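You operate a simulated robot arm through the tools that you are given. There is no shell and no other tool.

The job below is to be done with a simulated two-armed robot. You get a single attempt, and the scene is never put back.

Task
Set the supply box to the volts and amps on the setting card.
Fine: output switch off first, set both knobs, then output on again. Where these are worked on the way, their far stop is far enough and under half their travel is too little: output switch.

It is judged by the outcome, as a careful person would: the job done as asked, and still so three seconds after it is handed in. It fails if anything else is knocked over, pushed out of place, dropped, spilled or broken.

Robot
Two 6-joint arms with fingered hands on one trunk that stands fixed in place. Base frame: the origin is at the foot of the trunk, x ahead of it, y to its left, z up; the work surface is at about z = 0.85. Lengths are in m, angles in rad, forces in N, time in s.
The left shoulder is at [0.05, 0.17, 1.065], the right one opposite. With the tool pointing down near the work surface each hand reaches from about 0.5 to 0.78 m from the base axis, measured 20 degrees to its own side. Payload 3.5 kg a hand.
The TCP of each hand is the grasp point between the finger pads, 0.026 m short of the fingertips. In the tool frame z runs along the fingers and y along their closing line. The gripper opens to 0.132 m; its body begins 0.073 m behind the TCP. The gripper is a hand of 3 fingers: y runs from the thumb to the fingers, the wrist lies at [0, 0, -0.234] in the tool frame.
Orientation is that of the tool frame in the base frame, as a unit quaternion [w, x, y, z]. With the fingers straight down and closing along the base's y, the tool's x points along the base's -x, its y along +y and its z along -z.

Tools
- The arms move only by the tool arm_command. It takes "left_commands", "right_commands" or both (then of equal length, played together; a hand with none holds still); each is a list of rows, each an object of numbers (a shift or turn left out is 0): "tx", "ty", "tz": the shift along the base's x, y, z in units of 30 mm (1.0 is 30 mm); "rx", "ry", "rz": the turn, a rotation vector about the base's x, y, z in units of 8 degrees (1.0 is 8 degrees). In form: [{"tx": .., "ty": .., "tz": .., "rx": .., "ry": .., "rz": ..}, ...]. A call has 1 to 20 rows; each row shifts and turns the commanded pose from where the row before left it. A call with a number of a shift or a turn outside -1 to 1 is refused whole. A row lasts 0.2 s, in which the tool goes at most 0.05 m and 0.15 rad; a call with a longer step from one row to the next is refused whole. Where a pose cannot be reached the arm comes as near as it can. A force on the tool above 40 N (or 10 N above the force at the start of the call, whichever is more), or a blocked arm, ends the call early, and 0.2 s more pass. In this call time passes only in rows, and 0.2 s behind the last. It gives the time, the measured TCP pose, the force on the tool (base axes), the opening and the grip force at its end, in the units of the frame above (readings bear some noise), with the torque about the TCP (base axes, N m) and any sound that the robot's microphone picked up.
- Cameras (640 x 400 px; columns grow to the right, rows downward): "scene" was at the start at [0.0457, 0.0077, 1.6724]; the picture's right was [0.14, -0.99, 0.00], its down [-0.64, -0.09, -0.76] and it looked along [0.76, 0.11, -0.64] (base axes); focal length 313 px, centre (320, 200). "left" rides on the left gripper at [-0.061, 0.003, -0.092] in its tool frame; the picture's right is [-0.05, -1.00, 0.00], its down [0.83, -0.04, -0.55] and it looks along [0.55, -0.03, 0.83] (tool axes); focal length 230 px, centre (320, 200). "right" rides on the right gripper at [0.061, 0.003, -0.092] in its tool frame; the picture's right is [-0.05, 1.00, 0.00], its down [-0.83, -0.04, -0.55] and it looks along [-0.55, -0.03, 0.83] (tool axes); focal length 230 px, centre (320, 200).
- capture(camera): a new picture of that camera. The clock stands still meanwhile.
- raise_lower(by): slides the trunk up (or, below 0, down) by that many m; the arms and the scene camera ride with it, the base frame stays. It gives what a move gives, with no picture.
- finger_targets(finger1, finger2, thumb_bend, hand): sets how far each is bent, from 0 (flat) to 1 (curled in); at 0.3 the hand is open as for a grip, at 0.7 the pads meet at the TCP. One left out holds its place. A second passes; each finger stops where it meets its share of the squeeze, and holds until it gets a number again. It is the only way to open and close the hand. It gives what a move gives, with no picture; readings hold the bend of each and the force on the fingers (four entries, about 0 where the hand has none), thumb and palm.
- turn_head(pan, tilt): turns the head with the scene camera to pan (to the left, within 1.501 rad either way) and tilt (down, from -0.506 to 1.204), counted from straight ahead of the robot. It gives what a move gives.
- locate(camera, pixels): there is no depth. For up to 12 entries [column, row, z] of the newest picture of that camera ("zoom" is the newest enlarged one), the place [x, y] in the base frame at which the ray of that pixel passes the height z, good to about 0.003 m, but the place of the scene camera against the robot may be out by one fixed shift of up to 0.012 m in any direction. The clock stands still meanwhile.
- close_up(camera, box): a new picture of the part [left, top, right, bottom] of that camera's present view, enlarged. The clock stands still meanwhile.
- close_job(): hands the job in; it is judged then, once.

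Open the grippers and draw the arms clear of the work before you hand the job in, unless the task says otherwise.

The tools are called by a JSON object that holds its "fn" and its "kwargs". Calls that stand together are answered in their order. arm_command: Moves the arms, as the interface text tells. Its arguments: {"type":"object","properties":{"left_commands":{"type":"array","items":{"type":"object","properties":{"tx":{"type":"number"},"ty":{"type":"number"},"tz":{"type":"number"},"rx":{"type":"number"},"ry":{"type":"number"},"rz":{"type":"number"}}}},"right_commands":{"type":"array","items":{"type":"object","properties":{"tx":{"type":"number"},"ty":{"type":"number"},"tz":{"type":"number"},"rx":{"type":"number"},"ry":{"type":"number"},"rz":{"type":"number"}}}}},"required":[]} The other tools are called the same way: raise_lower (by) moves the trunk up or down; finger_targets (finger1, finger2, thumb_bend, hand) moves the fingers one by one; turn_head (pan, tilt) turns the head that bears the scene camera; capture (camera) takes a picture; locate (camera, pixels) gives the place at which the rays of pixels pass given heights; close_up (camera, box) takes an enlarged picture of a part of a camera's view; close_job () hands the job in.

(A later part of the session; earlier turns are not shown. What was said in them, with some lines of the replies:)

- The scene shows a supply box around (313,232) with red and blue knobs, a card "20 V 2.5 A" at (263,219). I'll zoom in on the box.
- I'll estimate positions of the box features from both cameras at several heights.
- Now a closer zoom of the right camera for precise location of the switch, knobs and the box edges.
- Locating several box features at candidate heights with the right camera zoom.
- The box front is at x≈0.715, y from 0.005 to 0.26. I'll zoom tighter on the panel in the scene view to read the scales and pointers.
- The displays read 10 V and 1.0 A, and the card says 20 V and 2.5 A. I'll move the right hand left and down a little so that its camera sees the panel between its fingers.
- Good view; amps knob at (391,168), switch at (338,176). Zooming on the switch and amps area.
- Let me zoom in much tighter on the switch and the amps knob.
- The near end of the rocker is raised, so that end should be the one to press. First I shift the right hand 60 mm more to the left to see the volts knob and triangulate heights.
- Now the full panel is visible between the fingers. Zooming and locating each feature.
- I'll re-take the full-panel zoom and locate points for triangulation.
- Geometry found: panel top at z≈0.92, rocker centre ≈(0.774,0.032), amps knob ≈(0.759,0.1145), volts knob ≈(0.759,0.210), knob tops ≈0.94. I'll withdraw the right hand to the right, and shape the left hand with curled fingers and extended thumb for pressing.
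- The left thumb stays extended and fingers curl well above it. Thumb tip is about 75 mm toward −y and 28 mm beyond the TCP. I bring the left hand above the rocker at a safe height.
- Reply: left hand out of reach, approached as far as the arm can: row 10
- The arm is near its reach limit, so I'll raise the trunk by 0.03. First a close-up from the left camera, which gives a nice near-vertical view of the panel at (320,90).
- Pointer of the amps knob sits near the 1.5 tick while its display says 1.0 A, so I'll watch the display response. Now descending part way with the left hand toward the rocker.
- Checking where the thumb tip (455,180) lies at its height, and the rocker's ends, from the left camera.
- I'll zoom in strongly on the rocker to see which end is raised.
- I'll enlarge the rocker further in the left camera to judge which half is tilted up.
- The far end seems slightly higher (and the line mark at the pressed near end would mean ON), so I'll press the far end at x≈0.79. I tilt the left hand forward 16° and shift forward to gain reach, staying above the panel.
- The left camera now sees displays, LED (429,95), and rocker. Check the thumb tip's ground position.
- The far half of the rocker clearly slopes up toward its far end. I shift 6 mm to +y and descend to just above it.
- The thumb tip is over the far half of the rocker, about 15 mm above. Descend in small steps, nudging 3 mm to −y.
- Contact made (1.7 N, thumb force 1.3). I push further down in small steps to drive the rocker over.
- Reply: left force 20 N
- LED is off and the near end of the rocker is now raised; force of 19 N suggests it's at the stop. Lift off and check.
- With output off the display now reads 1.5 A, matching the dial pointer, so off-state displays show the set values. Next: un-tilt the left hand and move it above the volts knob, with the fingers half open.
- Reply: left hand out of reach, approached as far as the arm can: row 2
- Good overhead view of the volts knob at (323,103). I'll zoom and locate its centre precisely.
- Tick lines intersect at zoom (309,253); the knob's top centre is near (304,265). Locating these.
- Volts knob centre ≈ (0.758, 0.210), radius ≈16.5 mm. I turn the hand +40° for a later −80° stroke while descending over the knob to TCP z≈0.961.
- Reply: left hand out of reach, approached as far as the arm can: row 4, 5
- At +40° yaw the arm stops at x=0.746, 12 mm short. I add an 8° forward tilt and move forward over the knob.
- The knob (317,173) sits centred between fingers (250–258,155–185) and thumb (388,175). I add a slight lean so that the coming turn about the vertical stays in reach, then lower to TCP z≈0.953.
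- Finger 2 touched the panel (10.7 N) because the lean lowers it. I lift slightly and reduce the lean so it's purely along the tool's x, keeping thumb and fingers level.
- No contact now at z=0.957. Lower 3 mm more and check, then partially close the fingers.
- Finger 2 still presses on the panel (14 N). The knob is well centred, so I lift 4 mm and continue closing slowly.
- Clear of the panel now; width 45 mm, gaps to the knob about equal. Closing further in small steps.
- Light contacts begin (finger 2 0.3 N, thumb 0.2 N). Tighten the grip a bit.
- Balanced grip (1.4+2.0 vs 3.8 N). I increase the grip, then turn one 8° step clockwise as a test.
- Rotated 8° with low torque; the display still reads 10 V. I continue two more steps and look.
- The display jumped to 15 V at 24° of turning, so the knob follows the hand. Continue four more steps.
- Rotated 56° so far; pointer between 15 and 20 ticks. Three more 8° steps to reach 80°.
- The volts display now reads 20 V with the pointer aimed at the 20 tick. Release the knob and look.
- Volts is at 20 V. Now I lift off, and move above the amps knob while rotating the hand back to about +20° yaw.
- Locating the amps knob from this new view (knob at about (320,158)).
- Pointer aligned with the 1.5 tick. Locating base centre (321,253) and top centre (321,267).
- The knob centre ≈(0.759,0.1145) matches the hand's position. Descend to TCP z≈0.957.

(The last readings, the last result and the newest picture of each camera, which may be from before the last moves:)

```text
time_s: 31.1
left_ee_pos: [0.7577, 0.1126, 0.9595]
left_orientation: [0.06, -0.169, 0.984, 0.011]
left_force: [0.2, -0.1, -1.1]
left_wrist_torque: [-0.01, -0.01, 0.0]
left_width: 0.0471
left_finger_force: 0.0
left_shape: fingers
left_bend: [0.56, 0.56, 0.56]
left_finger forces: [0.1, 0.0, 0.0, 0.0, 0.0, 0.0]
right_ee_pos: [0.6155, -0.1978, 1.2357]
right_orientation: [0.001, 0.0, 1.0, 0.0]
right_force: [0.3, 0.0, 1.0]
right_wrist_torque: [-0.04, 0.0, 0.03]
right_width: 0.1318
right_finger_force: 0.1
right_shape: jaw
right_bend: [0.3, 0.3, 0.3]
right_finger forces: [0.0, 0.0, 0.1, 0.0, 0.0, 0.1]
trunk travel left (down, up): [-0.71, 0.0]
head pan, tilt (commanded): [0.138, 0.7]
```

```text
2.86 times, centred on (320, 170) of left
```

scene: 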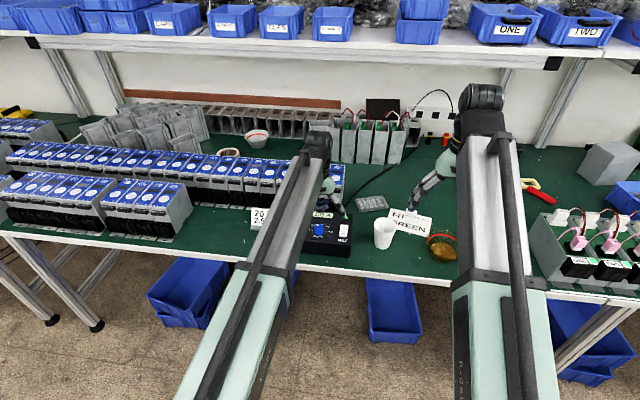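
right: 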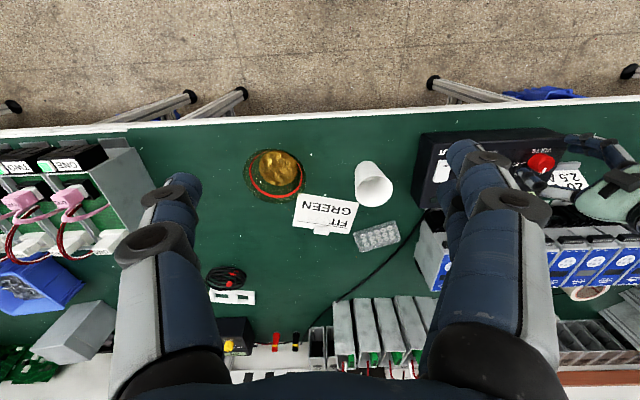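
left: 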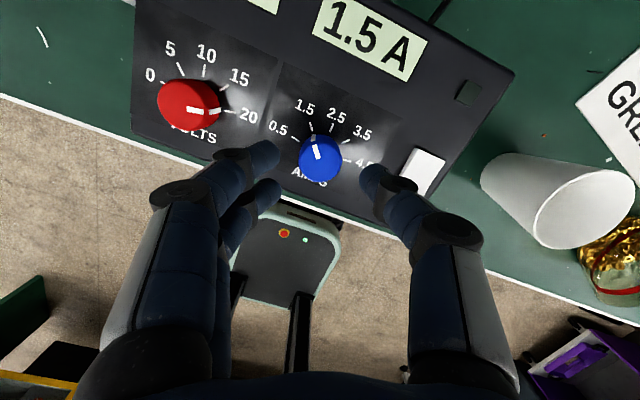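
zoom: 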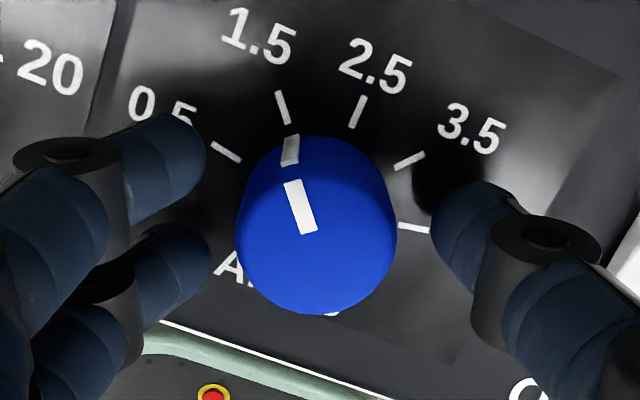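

Well centred (gaps 27 px and 33 px). Lower 1.5 mm more and close progressively.

{"fn": "arm_command", "kwargs": {"left_commands": [{"tz": -0.05, "ty": 0.02}]}}

{"fn": "finger_targets", "kwargs": {"hand": "left", "finger1": 0.62, "finger2": 0.62, "thumb_bend": 0.62}}

{"fn": "finger_targets", "kwargs": {"hand": "left", "finger1": 0.65, "finger2": 0.65, "thumb_bend": 0.65}}

{"fn": "close_up", "kwargs": {"camera": "left", "box": [220, 100, 420, 240]}}

```text
time_s: 31.6
left_ee_pos: [0.7585, 0.1147, 0.9584]
left_orientation: [0.061, -0.17, 0.983, 0.01]
left_force: [0.9, -0.5, 0.1]
left_wrist_torque: [-0.01, 0.0, -0.03]
left_width: 0.0473
left_finger_force: 0.0
left_shape: fingers
left_bend: [0.56, 0.56, 0.56]
left_finger forces: [0.0, 0.0, 0.0, 0.0, 0.0, 0.0]
right_ee_pos: [0.6174, -0.1973, 1.2366]
right_orientation: [0.0, 0.0, 1.0, 0.0]
right_force: [-0.6, 0.8, 0.4]
right_wrist_torque: [-0.03, 0.01, 0.01]
right_width: 0.1322
right_finger_force: 0.2
right_shape: jaw
right_bend: [0.3, 0.3, 0.3]
right_finger forces: [0.0, 0.0, 0.0, 0.1, 0.0, 0.0]
trunk travel left (down, up): [-0.71, 0.0]
head pan, tilt (commanded): [0.138, 0.7]
```

```text
time_s: 32.5
left_ee_pos: [0.7587, 0.1132, 0.9572]
left_orientation: [0.061, -0.17, 0.984, 0.01]
left_force: [0.7, 0.2, 0.4]
left_wrist_torque: [-0.01, -0.04, -0.01]
left_width: 0.0307
left_finger_force: 1.0
left_shape: fingers
left_bend: [0.62, 0.61, 0.61]
left_finger forces: [0.0, 0.3, 0.0, 0.0, 1.1, 0.0]
right_ee_pos: [0.6164, -0.1973, 1.2362]
right_orientation: [0.001, 0.0, 1.0, -0.001]
right_force: [0.3, 0.6, 0.4]
right_wrist_torque: [0.01, 0.01, 0.02]
right_width: 0.1316
right_finger_force: 0.0
right_shape: jaw
right_bend: [0.3, 0.3, 0.3]
right_finger forces: [0.0, 0.0, 0.0, 0.0, 0.0, 0.1]
trunk travel left (down, up): [-0.71, 0.0]
head pan, tilt (commanded): [0.138, 0.7]
```

```text
time_s: 33.5
left_ee_pos: [0.7582, 0.1145, 0.9568]
left_orientation: [0.06, -0.17, 0.984, 0.011]
left_force: [0.3, -1.2, -0.5]
left_wrist_torque: [-0.04, 0.01, -0.01]
left_width: 0.0267
left_finger_force: 3.3
left_shape: fingers
left_bend: [0.64, 0.62, 0.63]
left_finger forces: [0.8, 2.2, 0.0, 0.1, 4.1, 0.0]
right_ee_pos: [0.6157, -0.1977, 1.236]
right_orientation: [0.0, 0.0, 1.0, 0.001]
right_force: [0.4, -0.7, -0.3]
right_wrist_torque: [-0.01, -0.02, 0.01]
right_width: 0.1317
right_finger_force: 0.1
right_shape: jaw
right_bend: [0.3, 0.3, 0.3]
right_finger forces: [0.0, 0.0, 0.0, 0.0, 0.0, 0.0]
trunk travel left (down, up): [-0.71, 0.0]
head pan, tilt (commanded): [0.138, 0.7]
```

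```text
2.86 times, centred on (320, 170) of left
```

zoom: 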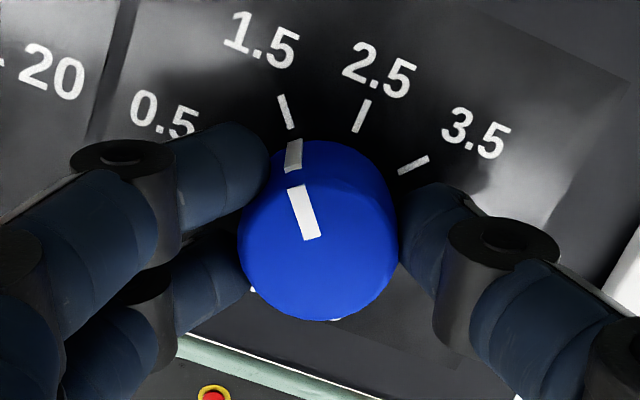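

Balanced contact on the amps knob. Tighten the grip and turn 24° clockwise, then check the display.

{"fn": "finger_targets", "kwargs": {"hand": "left", "finger1": 0.7, "finger2": 0.7, "thumb_bend": 0.7}}

{"fn": "arm_command", "kwargs": {"left_commands": [{"rz": -1.0, "ty": 0.01}, {"rz": -1.0, "ty": 0.01}, {"rz": -1.0, "ty": 0.01}]}}

{"fn": "capture", "kwargs": {"camera": "left"}}

{"fn": "close_up", "kwargs": {"camera": "left", "box": [220, 80, 420, 240]}}

```text
time_s: 34.5
left_ee_pos: [0.7577, 0.1136, 0.9565]
left_orientation: [0.059, -0.17, 0.984, 0.01]
left_force: [0.8, -0.6, 0.5]
left_wrist_torque: [-0.01, 0.01, 0.0]
left_width: 0.0247
left_finger_force: 9.8
left_shape: fingers
left_bend: [0.65, 0.63, 0.65]
left_finger forces: [3.6, 5.8, 0.0, 0.0, 10.5, 0.0]
right_ee_pos: [0.6167, -0.1974, 1.2348]
right_orientation: [0.001, 0.0, 1.0, 0.0]
right_force: [0.4, -0.4, -0.5]
right_wrist_torque: [-0.01, 0.04, -0.02]
right_width: 0.1319
right_finger_force: 0.0
right_shape: jaw
right_bend: [0.3, 0.3, 0.3]
right_finger forces: [0.1, 0.0, 0.1, 0.0, 0.1, 0.1]
trunk travel left (down, up): [-0.71, 0.0]
head pan, tilt (commanded): [0.138, 0.7]
```

```text
time_s: 35.4
left_ee_pos: [0.7575, 0.1145, 0.9571]
left_orientation: [0.061, 0.04, 0.997, -0.003]
left_force: [2.6, -3.5, 0.3]
left_wrist_torque: [-0.07, -0.06, -0.02]
left_width: 0.0248
left_finger_force: 10.3
left_shape: fingers
left_bend: [0.65, 0.63, 0.65]
left_finger forces: [3.9, 4.4, 0.0, 0.0, 11.8, 0.0]
right_ee_pos: [0.6175, -0.1977, 1.2352]
right_orientation: [0.0, 0.0, 1.0, 0.0]
right_force: [0.5, -0.4, 0.9]
right_wrist_torque: [-0.01, -0.03, -0.01]
right_width: 0.132
right_finger_force: 0.0
right_shape: jaw
right_bend: [0.3, 0.3, 0.3]
right_finger forces: [0.0, 0.1, 0.0, 0.1, 0.0, 0.0]
trunk travel left (down, up): [-0.71, 0.0]
head pan, tilt (commanded): [0.138, 0.7]
```

```text
taken
```

left: 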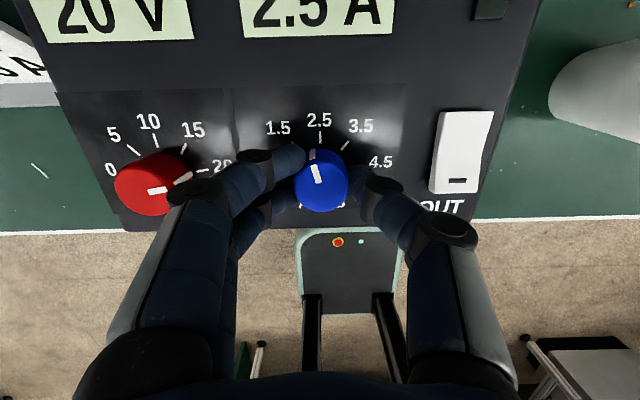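

```text
2.50 times, centred on (320, 160) of left
```

zoom: 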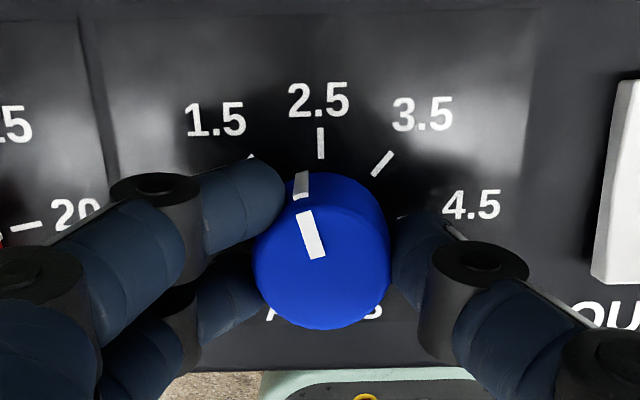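

The display already shows 2.5 A; pointer is still about 16° left of the 2.5 tick. Two more steps bring it onto the tick.

{"fn": "arm_command", "kwargs": {"left_commands": [{"rz": -1.0, "ty": -0.02}, {"rz": -1.0, "ty": -0.02}]}}

{"fn": "capture", "kwargs": {"camera": "left"}}

{"fn": "close_up", "kwargs": {"camera": "left", "box": [220, 80, 420, 240]}}

```text
time_s: 36.0
left_ee_pos: [0.758, 0.1139, 0.957]
left_orientation: [0.06, 0.178, 0.982, -0.011]
left_force: [3.4, -0.1, 0.5]
left_wrist_torque: [0.03, -0.06, 0.02]
left_width: 0.0245
left_finger_force: 10.4
left_shape: fingers
left_bend: [0.65, 0.63, 0.65]
left_finger forces: [4.8, 6.0, 0.0, 0.1, 9.9, 0.0]
right_ee_pos: [0.6175, -0.1981, 1.2348]
right_orientation: [0.0, -0.001, 1.0, -0.001]
right_force: [-0.1, -0.5, -0.5]
right_wrist_torque: [0.02, 0.0, 0.0]
right_width: 0.1319
right_finger_force: 0.0
right_shape: jaw
right_bend: [0.3, 0.3, 0.3]
right_finger forces: [0.1, 0.1, 0.0, 0.1, 0.1, 0.0]
trunk travel left (down, up): [-0.71, 0.0]
head pan, tilt (commanded): [0.138, 0.7]
```

```text
taken
```

left: 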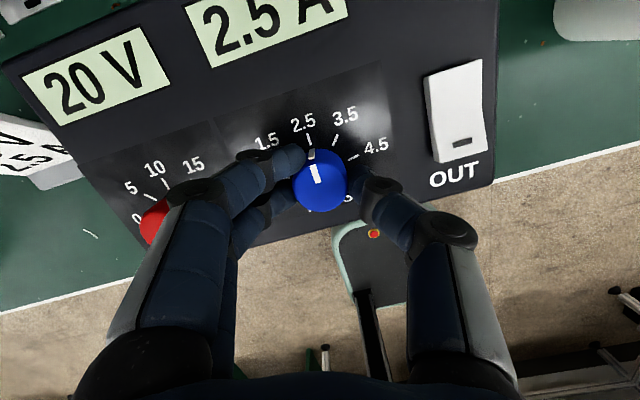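

```text
2.50 times, centred on (320, 160) of left
```

zoom: 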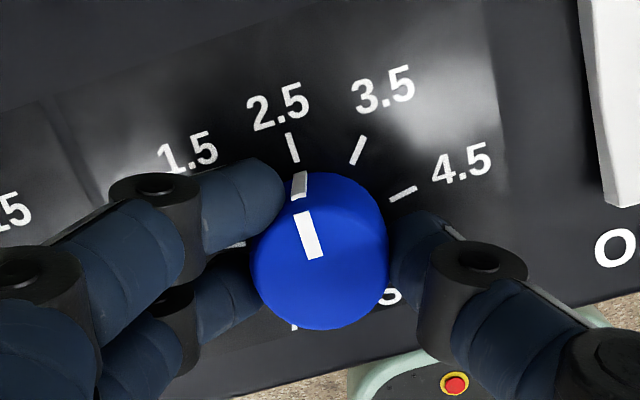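

Displays show 20 V and 2.5 A, and the amps pointer aligns with the 2.5 tick. Release the knob and lift away.

{"fn": "finger_targets", "kwargs": {"hand": "left", "finger1": 0.54, "finger2": 0.54, "thumb_bend": 0.54}}

{"fn": "arm_command", "kwargs": {"left_commands": [{"tz": 0.5}, {"tz": 0.6}, {"tz": 0.6}, {"tz": 0.5, "tx": -0.3}]}}

{"fn": "capture", "kwargs": {"camera": "left"}}

{"fn": "close_up", "kwargs": {"camera": "scene", "box": [250, 190, 370, 265]}}

```text
time_s: 37.0
left_ee_pos: [0.7575, 0.1142, 0.957]
left_orientation: [0.061, 0.177, 0.982, -0.011]
left_force: [0.6, -0.3, -1.5]
left_wrist_torque: [0.0, -0.01, 0.0]
left_width: 0.054
left_finger_force: 0.1
left_shape: fingers
left_bend: [0.54, 0.54, 0.54]
left_finger forces: [0.0, 0.1, 0.0, 0.0, 0.1, 0.0]
right_ee_pos: [0.6164, -0.1971, 1.2363]
right_orientation: [0.001, -0.001, 1.0, 0.001]
right_force: [-0.4, -0.1, 1.2]
right_wrist_torque: [-0.02, 0.0, -0.01]
right_width: 0.1322
right_finger_force: 0.1
right_shape: jaw
right_bend: [0.3, 0.3, 0.3]
right_finger forces: [0.1, 0.0, 0.0, 0.1, 0.0, 0.0]
trunk travel left (down, up): [-0.71, 0.0]
head pan, tilt (commanded): [0.138, 0.7]
```

```text
time_s: 38.0
left_ee_pos: [0.7477, 0.1132, 1.0245]
left_orientation: [0.06, 0.176, 0.982, -0.011]
left_force: [0.2, -0.5, 0.5]
left_wrist_torque: [-0.02, -0.02, 0.03]
left_width: 0.0539
left_finger_force: 0.1
left_shape: fingers
left_bend: [0.54, 0.54, 0.54]
left_finger forces: [0.0, 0.0, 0.0, 0.0, 0.1, 0.1]
right_ee_pos: [0.6169, -0.1981, 1.2354]
right_orientation: [0.001, 0.001, 1.0, 0.0]
right_force: [0.0, -0.2, -0.4]
right_wrist_torque: [-0.01, -0.01, -0.05]
right_width: 0.132
right_finger_force: 0.0
right_shape: jaw
right_bend: [0.3, 0.3, 0.3]
right_finger forces: [0.0, 0.0, 0.0, 0.0, 0.0, 0.0]
trunk travel left (down, up): [-0.71, 0.0]
head pan, tilt (commanded): [0.138, 0.7]
```

```text
taken
```

left: 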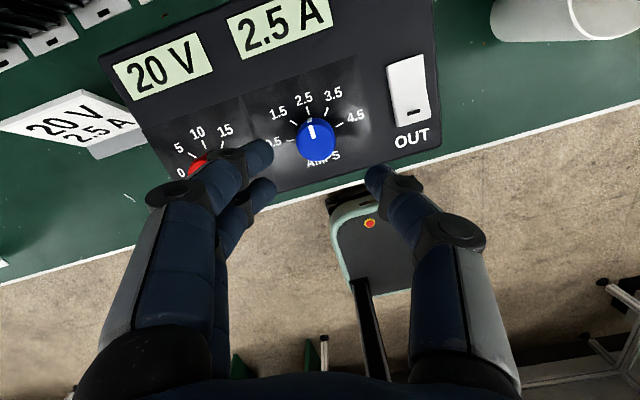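

```text
5.33 times, centred on (310, 228) of scene
```

zoom: 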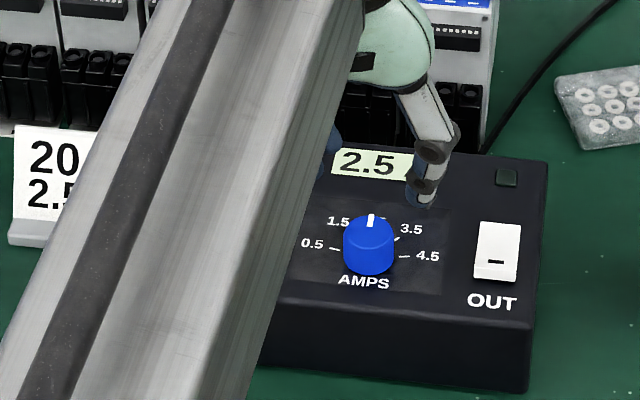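

Both settings hold: 20 V and 2.5 A. Now shape the hand for pressing (fingers curled, thumb out), rotate back to zero yaw and hover above the near end of the rocker.

{"fn": "finger_targets", "kwargs": {"hand": "left", "finger1": 1.0, "finger2": 1.0, "thumb_bend": 0.3}}

{"fn": "arm_command", "kwargs": {"left_commands": [{"rz": 0.85, "tx": 0.01, "tz": -0.2}, {"rz": 0.85, "tx": 0.01, "tz": -0.3}, {"rz": 0.85, "tx": 0.01, "ty": -0.04, "tz": -0.3}]}}

{"fn": "capture", "kwargs": {"camera": "left"}}

{"fn": "close_up", "kwargs": {"camera": "scene", "box": [290, 190, 370, 250]}}

```text
time_s: 39.0
left_ee_pos: [0.7489, 0.1131, 1.0246]
left_orientation: [0.06, 0.176, 0.982, -0.011]
left_force: [0.3, 0.9, -0.6]
left_wrist_torque: [0.0, -0.01, 0.01]
left_width: 0.0575
left_finger_force: 0.1
left_shape: fingers
left_bend: [1.0, 1.0, 0.3]
left_finger forces: [0.0, 0.1, 0.1, 0.0, 0.0, 0.0]
right_ee_pos: [0.6171, -0.1972, 1.2354]
right_orientation: [0.001, 0.001, 1.0, -0.001]
right_force: [-0.2, 0.0, 0.1]
right_wrist_torque: [0.04, 0.03, 0.03]
right_width: 0.1319
right_finger_force: 0.0
right_shape: jaw
right_bend: [0.3, 0.3, 0.3]
right_finger forces: [0.0, 0.0, 0.0, 0.0, 0.0, 0.0]
trunk travel left (down, up): [-0.71, 0.0]
head pan, tilt (commanded): [0.138, 0.7]
```

```text
time_s: 39.8
left_ee_pos: [0.7494, 0.1125, 0.9995]
left_orientation: [0.061, -0.001, 0.998, 0.0]
left_force: [0.3, 0.5, -0.2]
left_wrist_torque: [0.0, 0.0, -0.01]
left_width: 0.0578
left_finger_force: 0.2
left_shape: fingers
left_bend: [1.0, 1.0, 0.3]
left_finger forces: [0.0, 0.0, 0.0, 0.1, 0.1, 0.0]
right_ee_pos: [0.6165, -0.1971, 1.2348]
right_orientation: [0.001, 0.0, 1.0, -0.001]
right_force: [-0.1, -0.4, 0.6]
right_wrist_torque: [0.0, -0.01, 0.0]
right_width: 0.1317
right_finger_force: 0.0
right_shape: jaw
right_bend: [0.3, 0.3, 0.3]
right_finger forces: [0.1, 0.1, 0.0, 0.0, 0.1, 0.1]
trunk travel left (down, up): [-0.71, 0.0]
head pan, tilt (commanded): [0.138, 0.7]
```

```text
taken
```

left: 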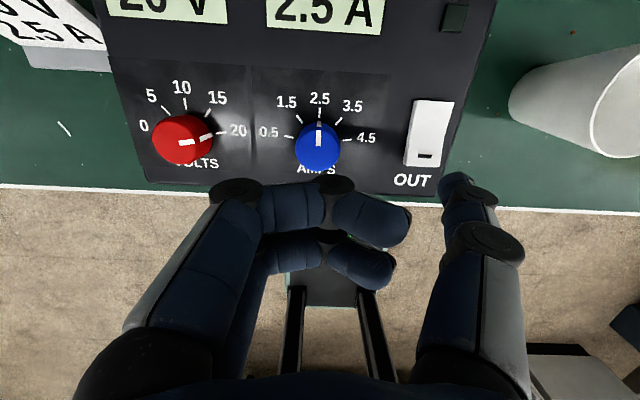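

```text
6.67 times, centred on (330, 220) of scene
```

zoom: 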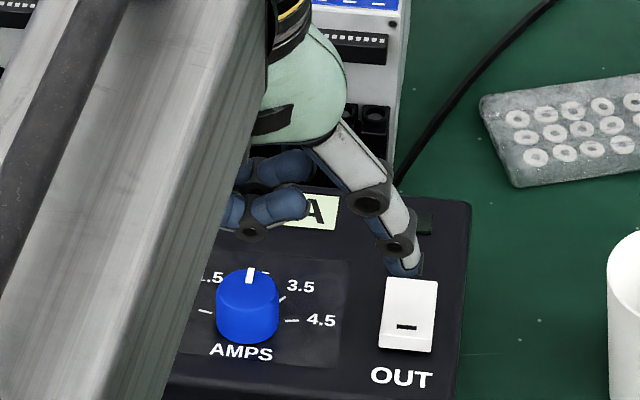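

Checking the thumb tip and rocker near-end positions from the left camera.

{"fn": "locate", "kwargs": {"camera": "left", "pixels": [[456, 182, 0.972], [420, 168, 0.93], [405, 162, 0.93], [434, 166, 0.93], [425, 156, 0.928], [433, 100, 0.922]]}}

{"fn": "close_up", "kwargs": {"camera": "left", "box": [385, 80, 505, 200]}}

```text
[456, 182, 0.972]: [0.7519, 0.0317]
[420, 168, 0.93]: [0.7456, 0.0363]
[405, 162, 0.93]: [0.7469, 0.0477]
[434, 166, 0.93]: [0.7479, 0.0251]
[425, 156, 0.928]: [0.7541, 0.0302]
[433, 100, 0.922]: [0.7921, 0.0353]
```

```text
3.33 times, centred on (445, 140) of left
```

zoom: 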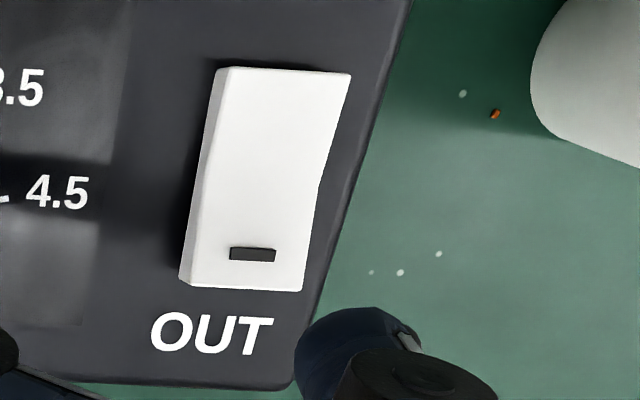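

Thumb tip at about (0.752,0.032), rocker near end from x=0.746. Shift 3 mm forward and descend to just above it.

{"fn": "arm_command", "kwargs": {"left_commands": [{"tx": 0.1, "ty": 0.04, "tz": -0.4}, {"tz": -0.4}, {"tz": -0.3}]}}

{"fn": "close_up", "kwargs": {"camera": "scene", "box": [310, 205, 360, 250]}}

{"fn": "capture", "kwargs": {"camera": "left"}}

```text
time_s: 40.5
left_ee_pos: [0.7517, 0.1128, 0.9664]
left_orientation: [0.062, 0.0, 0.998, -0.001]
left_force: [-0.6, -0.6, -0.5]
left_wrist_torque: [0.01, 0.0, 0.0]
left_width: 0.0574
left_finger_force: 0.0
left_shape: fingers
left_bend: [1.0, 1.0, 0.3]
left_finger forces: [0.0, 0.1, 0.1, 0.0, 0.0, 0.0]
right_ee_pos: [0.617, -0.1974, 1.2347]
right_orientation: [0.001, 0.0, 1.0, 0.0]
right_force: [0.0, 0.1, 0.9]
right_wrist_torque: [0.01, 0.02, 0.02]
right_width: 0.1319
right_finger_force: 0.0
right_shape: jaw
right_bend: [0.3, 0.3, 0.3]
right_finger forces: [0.1, 0.0, 0.0, 0.0, 0.0, 0.0]
trunk travel left (down, up): [-0.71, 0.0]
head pan, tilt (commanded): [0.138, 0.7]
```

```text
8.89 times, centred on (335, 228) of scene
```

zoom: 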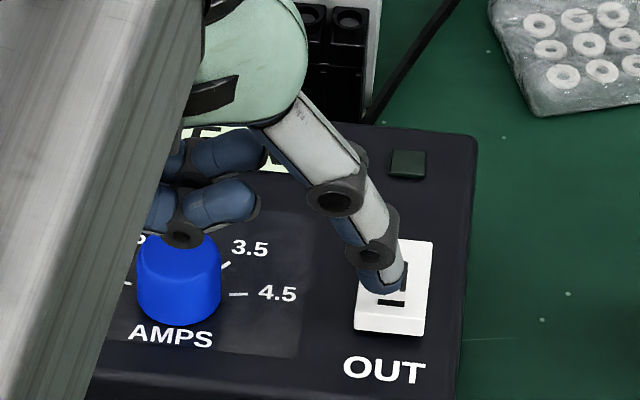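

```text
taken
```

left: 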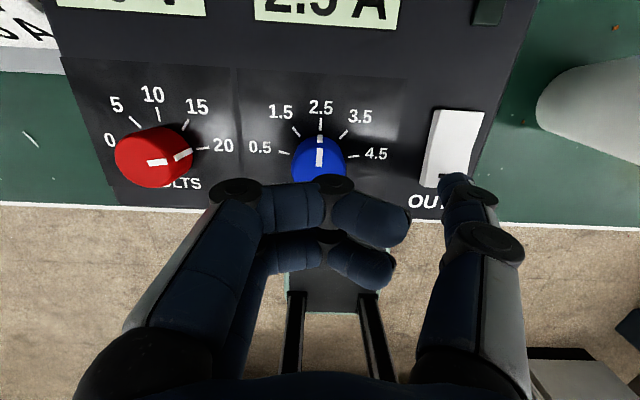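

Thumb tip is over the rocker's near part and the curled fingers clear the amps knob. Descend in small steps.

{"fn": "arm_command", "kwargs": {"left_commands": [{"tz": -0.1}, {"tz": -0.1}, {"tz": -0.08}]}}

{"fn": "close_up", "kwargs": {"camera": "scene", "box": [310, 205, 360, 250]}}

```text
time_s: 41.4
left_ee_pos: [0.7527, 0.1145, 0.9572]
left_orientation: [0.061, 0.0, 0.998, 0.0]
left_force: [0.4, -0.6, 0.5]
left_wrist_torque: [-0.03, -0.01, 0.02]
left_width: 0.0576
left_finger_force: 0.1
left_shape: fingers
left_bend: [1.0, 1.0, 0.3]
left_finger forces: [0.1, 0.0, 0.0, 0.0, 0.0, 0.1]
right_ee_pos: [0.6165, -0.1973, 1.2355]
right_orientation: [0.0, 0.0, 1.0, 0.001]
right_force: [0.5, -0.8, -0.4]
right_wrist_torque: [0.01, -0.03, 0.01]
right_width: 0.1321
right_finger_force: 0.0
right_shape: jaw
right_bend: [0.3, 0.3, 0.3]
right_finger forces: [0.0, 0.0, 0.0, 0.0, 0.1, 0.0]
trunk travel left (down, up): [-0.71, 0.0]
head pan, tilt (commanded): [0.138, 0.7]
```

```text
8.89 times, centred on (335, 228) of scene
```

zoom: 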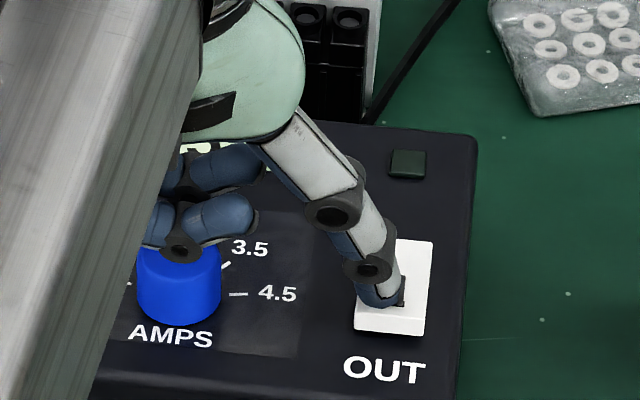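

Nearly touching. Shift 3 mm to −y and push down in small steps.

{"fn": "arm_command", "kwargs": {"left_commands": [{"tz": -0.07, "ty": -0.1}, {"tz": -0.08}, {"tz": -0.08}]}}

{"fn": "close_up", "kwargs": {"camera": "scene", "box": [310, 205, 360, 250]}}

```text
time_s: 42.1
left_ee_pos: [0.7528, 0.1114, 0.9505]
left_orientation: [0.062, 0.0, 0.998, 0.0]
left_force: [1.5, 0.9, 5.2]
left_wrist_torque: [-0.31, -0.03, 0.04]
left_width: 0.0581
left_finger_force: 2.5
left_shape: fingers
left_bend: [1.0, 1.0, 0.3]
left_finger forces: [0.0, 0.0, 0.0, 0.1, 4.2, 0.0]
right_ee_pos: [0.6159, -0.197, 1.2355]
right_orientation: [0.002, 0.0, 1.0, -0.001]
right_force: [-0.1, 0.0, 1.7]
right_wrist_torque: [-0.02, 0.03, -0.01]
right_width: 0.1319
right_finger_force: 0.2
right_shape: jaw
right_bend: [0.3, 0.3, 0.3]
right_finger forces: [0.0, 0.0, 0.0, 0.0, 0.0, 0.0]
trunk travel left (down, up): [-0.71, 0.0]
head pan, tilt (commanded): [0.138, 0.7]
```

```text
8.89 times, centred on (335, 228) of scene
```

zoom: 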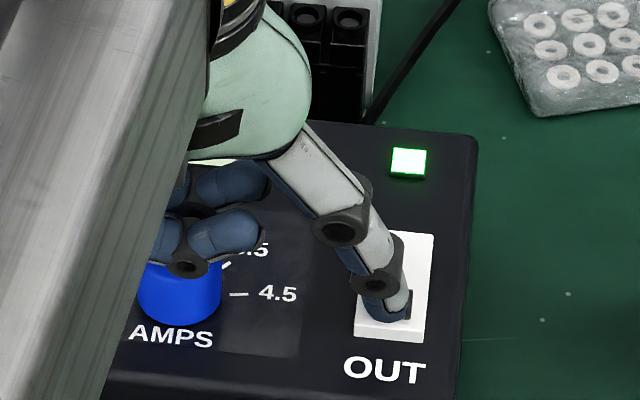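

LED is lit again at 5 N. I push a bit more to make sure the rocker is fully at its stop.

{"fn": "arm_command", "kwargs": {"left_commands": [{"tz": -0.05}, {"tz": -0.05}]}}

{"fn": "close_up", "kwargs": {"camera": "scene", "box": [310, 205, 360, 250]}}

```text
time_s: 42.8
left_ee_pos: [0.7509, 0.1118, 0.9499]
left_orientation: [0.063, -0.001, 0.998, 0.0]
left_force: [1.7, 6.3, 19.1]
left_wrist_torque: [-1.37, -0.09, 0.2]
left_width: 0.0585
left_finger_force: 9.2
left_shape: fingers
left_bend: [1.0, 1.0, 0.29]
left_finger forces: [0.0, 0.0, 0.0, 0.0, 18.6, 0.0]
right_ee_pos: [0.6152, -0.1965, 1.2372]
right_orientation: [0.001, 0.0, 1.0, 0.0]
right_force: [-0.4, 0.4, 0.3]
right_wrist_torque: [-0.02, -0.02, -0.01]
right_width: 0.1318
right_finger_force: 0.1
right_shape: jaw
right_bend: [0.3, 0.3, 0.3]
right_finger forces: [0.0, 0.0, 0.0, 0.1, 0.1, 0.0]
trunk travel left (down, up): [-0.71, 0.0]
head pan, tilt (commanded): [0.138, 0.7]
```

```text
8.89 times, centred on (335, 228) of scene
```

zoom: 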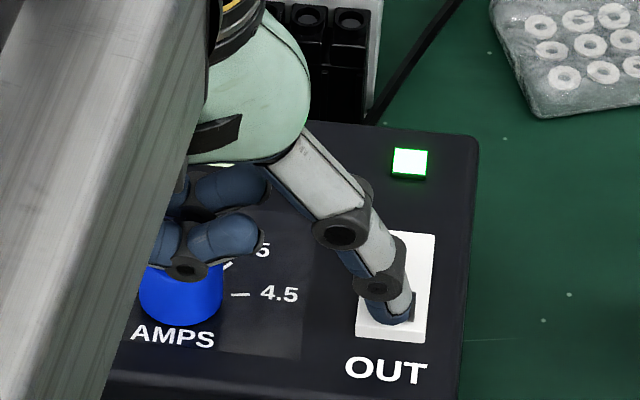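

The rocker is at its stop (19 N) with the LED on. Now lift straight up and draw back.

{"fn": "arm_command", "kwargs": {"left_commands": [{"tz": 0.5}, {"tz": 0.8}, {"tz": 1.0}, {"tz": 1.0, "tx": -0.6}, {"tz": 1.0, "tx": -0.8}, {"tz": 0.6, "tx": -1.0, "ty": 0.6}, {"tx": -1.0, "ty": 1.0}, {"tx": -1.0, "ty": 1.0}, {"tx": -1.0, "ty": 1.0}, {"tx": -0.5, "ty": 1.0}, {"ty": 1.0}, {"ty": 1.0}, {"ty": 1.0}]}}

{"fn": "capture", "kwargs": {"camera": "scene"}}

{"fn": "close_up", "kwargs": {"camera": "scene", "box": [235, 190, 365, 271]}}

```text
time_s: 45.5
left_ee_pos: [0.5731, 0.3397, 1.0954]
left_orientation: [0.061, 0.0, 0.998, 0.0]
left_force: [0.0, -0.3, -0.1]
left_wrist_torque: [0.0, -0.01, -0.04]
left_width: 0.058
left_finger_force: 0.0
left_shape: fingers
left_bend: [1.0, 1.0, 0.3]
left_finger forces: [0.0, 0.0, 0.1, 0.0, 0.0, 0.0]
right_ee_pos: [0.6156, -0.1975, 1.2366]
right_orientation: [0.001, 0.001, 1.0, 0.0]
right_force: [0.8, -0.7, -0.2]
right_wrist_torque: [0.04, 0.01, -0.02]
right_width: 0.1319
right_finger_force: 0.1
right_shape: jaw
right_bend: [0.3, 0.3, 0.3]
right_finger forces: [0.0, 0.1, 0.1, 0.1, 0.0, 0.1]
trunk travel left (down, up): [-0.71, 0.0]
head pan, tilt (commanded): [0.138, 0.7]
```

```text
taken
```

scene: 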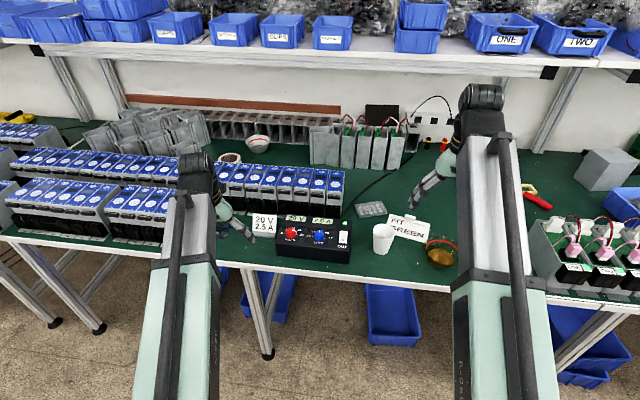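

```text
4.92 times, centred on (300, 230) of scene
```

zoom: 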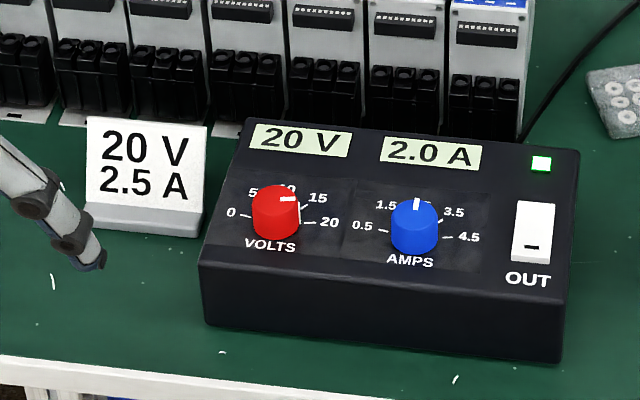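

With the output on, the meter shows 20 V and 2.0 A: at 10 V it showed 1.0 A, so this fits a load draw, while the set limit (off-state reading and dial pointer) is 2.5 A. I open the left hand and inspect the box once more.

{"fn": "finger_targets", "kwargs": {"hand": "left", "finger1": 0.3, "finger2": 0.3, "thumb_bend": 0.3}}

{"fn": "close_up", "kwargs": {"camera": "scene", "box": [272, 210, 320, 245]}}

{"fn": "close_up", "kwargs": {"camera": "scene", "box": [304, 210, 356, 250]}}

```text
time_s: 46.5
left_ee_pos: [0.5745, 0.341, 1.096]
left_orientation: [0.061, 0.0, 0.998, 0.001]
left_force: [-0.5, 0.0, 0.1]
left_wrist_torque: [-0.02, -0.01, 0.01]
left_width: 0.1343
left_finger_force: 0.0
left_shape: fingers
left_bend: [0.3, 0.3, 0.3]
left_finger forces: [0.1, 0.0, 0.0, 0.1, 0.1, 0.0]
right_ee_pos: [0.6156, -0.197, 1.2362]
right_orientation: [0.001, 0.0, 1.0, 0.001]
right_force: [-0.4, -0.6, -0.2]
right_wrist_torque: [0.0, 0.03, 0.02]
right_width: 0.132
right_finger_force: 0.1
right_shape: jaw
right_bend: [0.3, 0.3, 0.3]
right_finger forces: [0.0, 0.1, 0.0, 0.1, 0.1, 0.0]
trunk travel left (down, up): [-0.71, 0.0]
head pan, tilt (commanded): [0.138, 0.7]
```

```text
11.43 times, centred on (296, 228) of scene
```

zoom: 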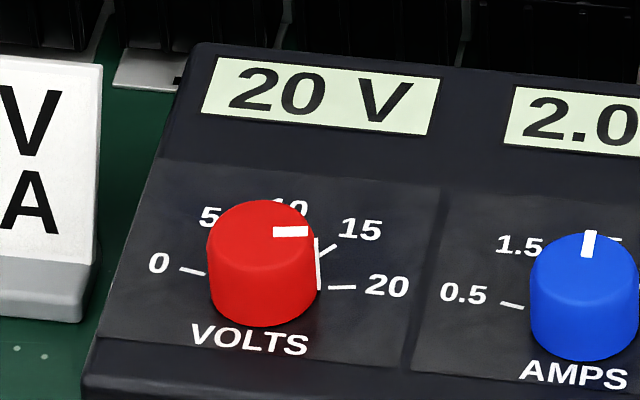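

```text
10.00 times, centred on (330, 230) of scene
```

zoom: 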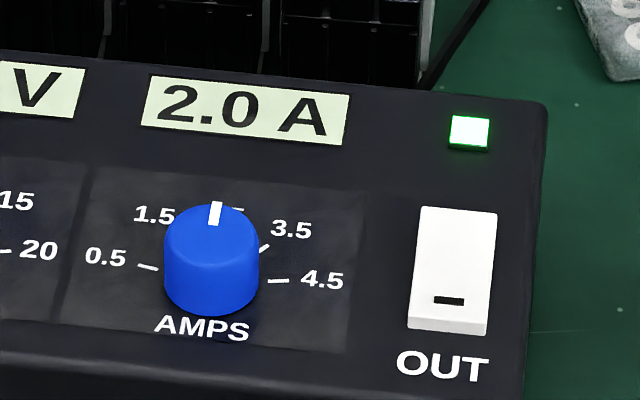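

Volts pointer is at the 20 tick, amps pointer at the 2.5 tick, and the LED is on with the rocker at its near stop. Nothing else looks out of place, the grippers are open and the arms are clear, so I hand the job in.

{"fn": "close_job", "kwargs": {}}

```text
The job is handed in.
```

The supply box is set to the card's 20 V and 2.5 A, and its output is back on. I switched the output off first, turned both knobs, then pressed the switch firmly to its stop again.

With the output off, the displays read 20 V and 2.5 A, and each pointer lines up with its mark on the dial. With the output on, the amps display now reads 2.0 A. That looks like the current the load is drawing, since it also read 1.0 A at 10 V before I started, while the limit was set to 1.5 A. I can't rule out that the display simply reads 0.5 A low when the output is on, so I set the limit by the dial and the output-off reading.

In the final pictures nothing else looked moved or knocked over. Both hands are open and clear of the work, and the job is handed in.
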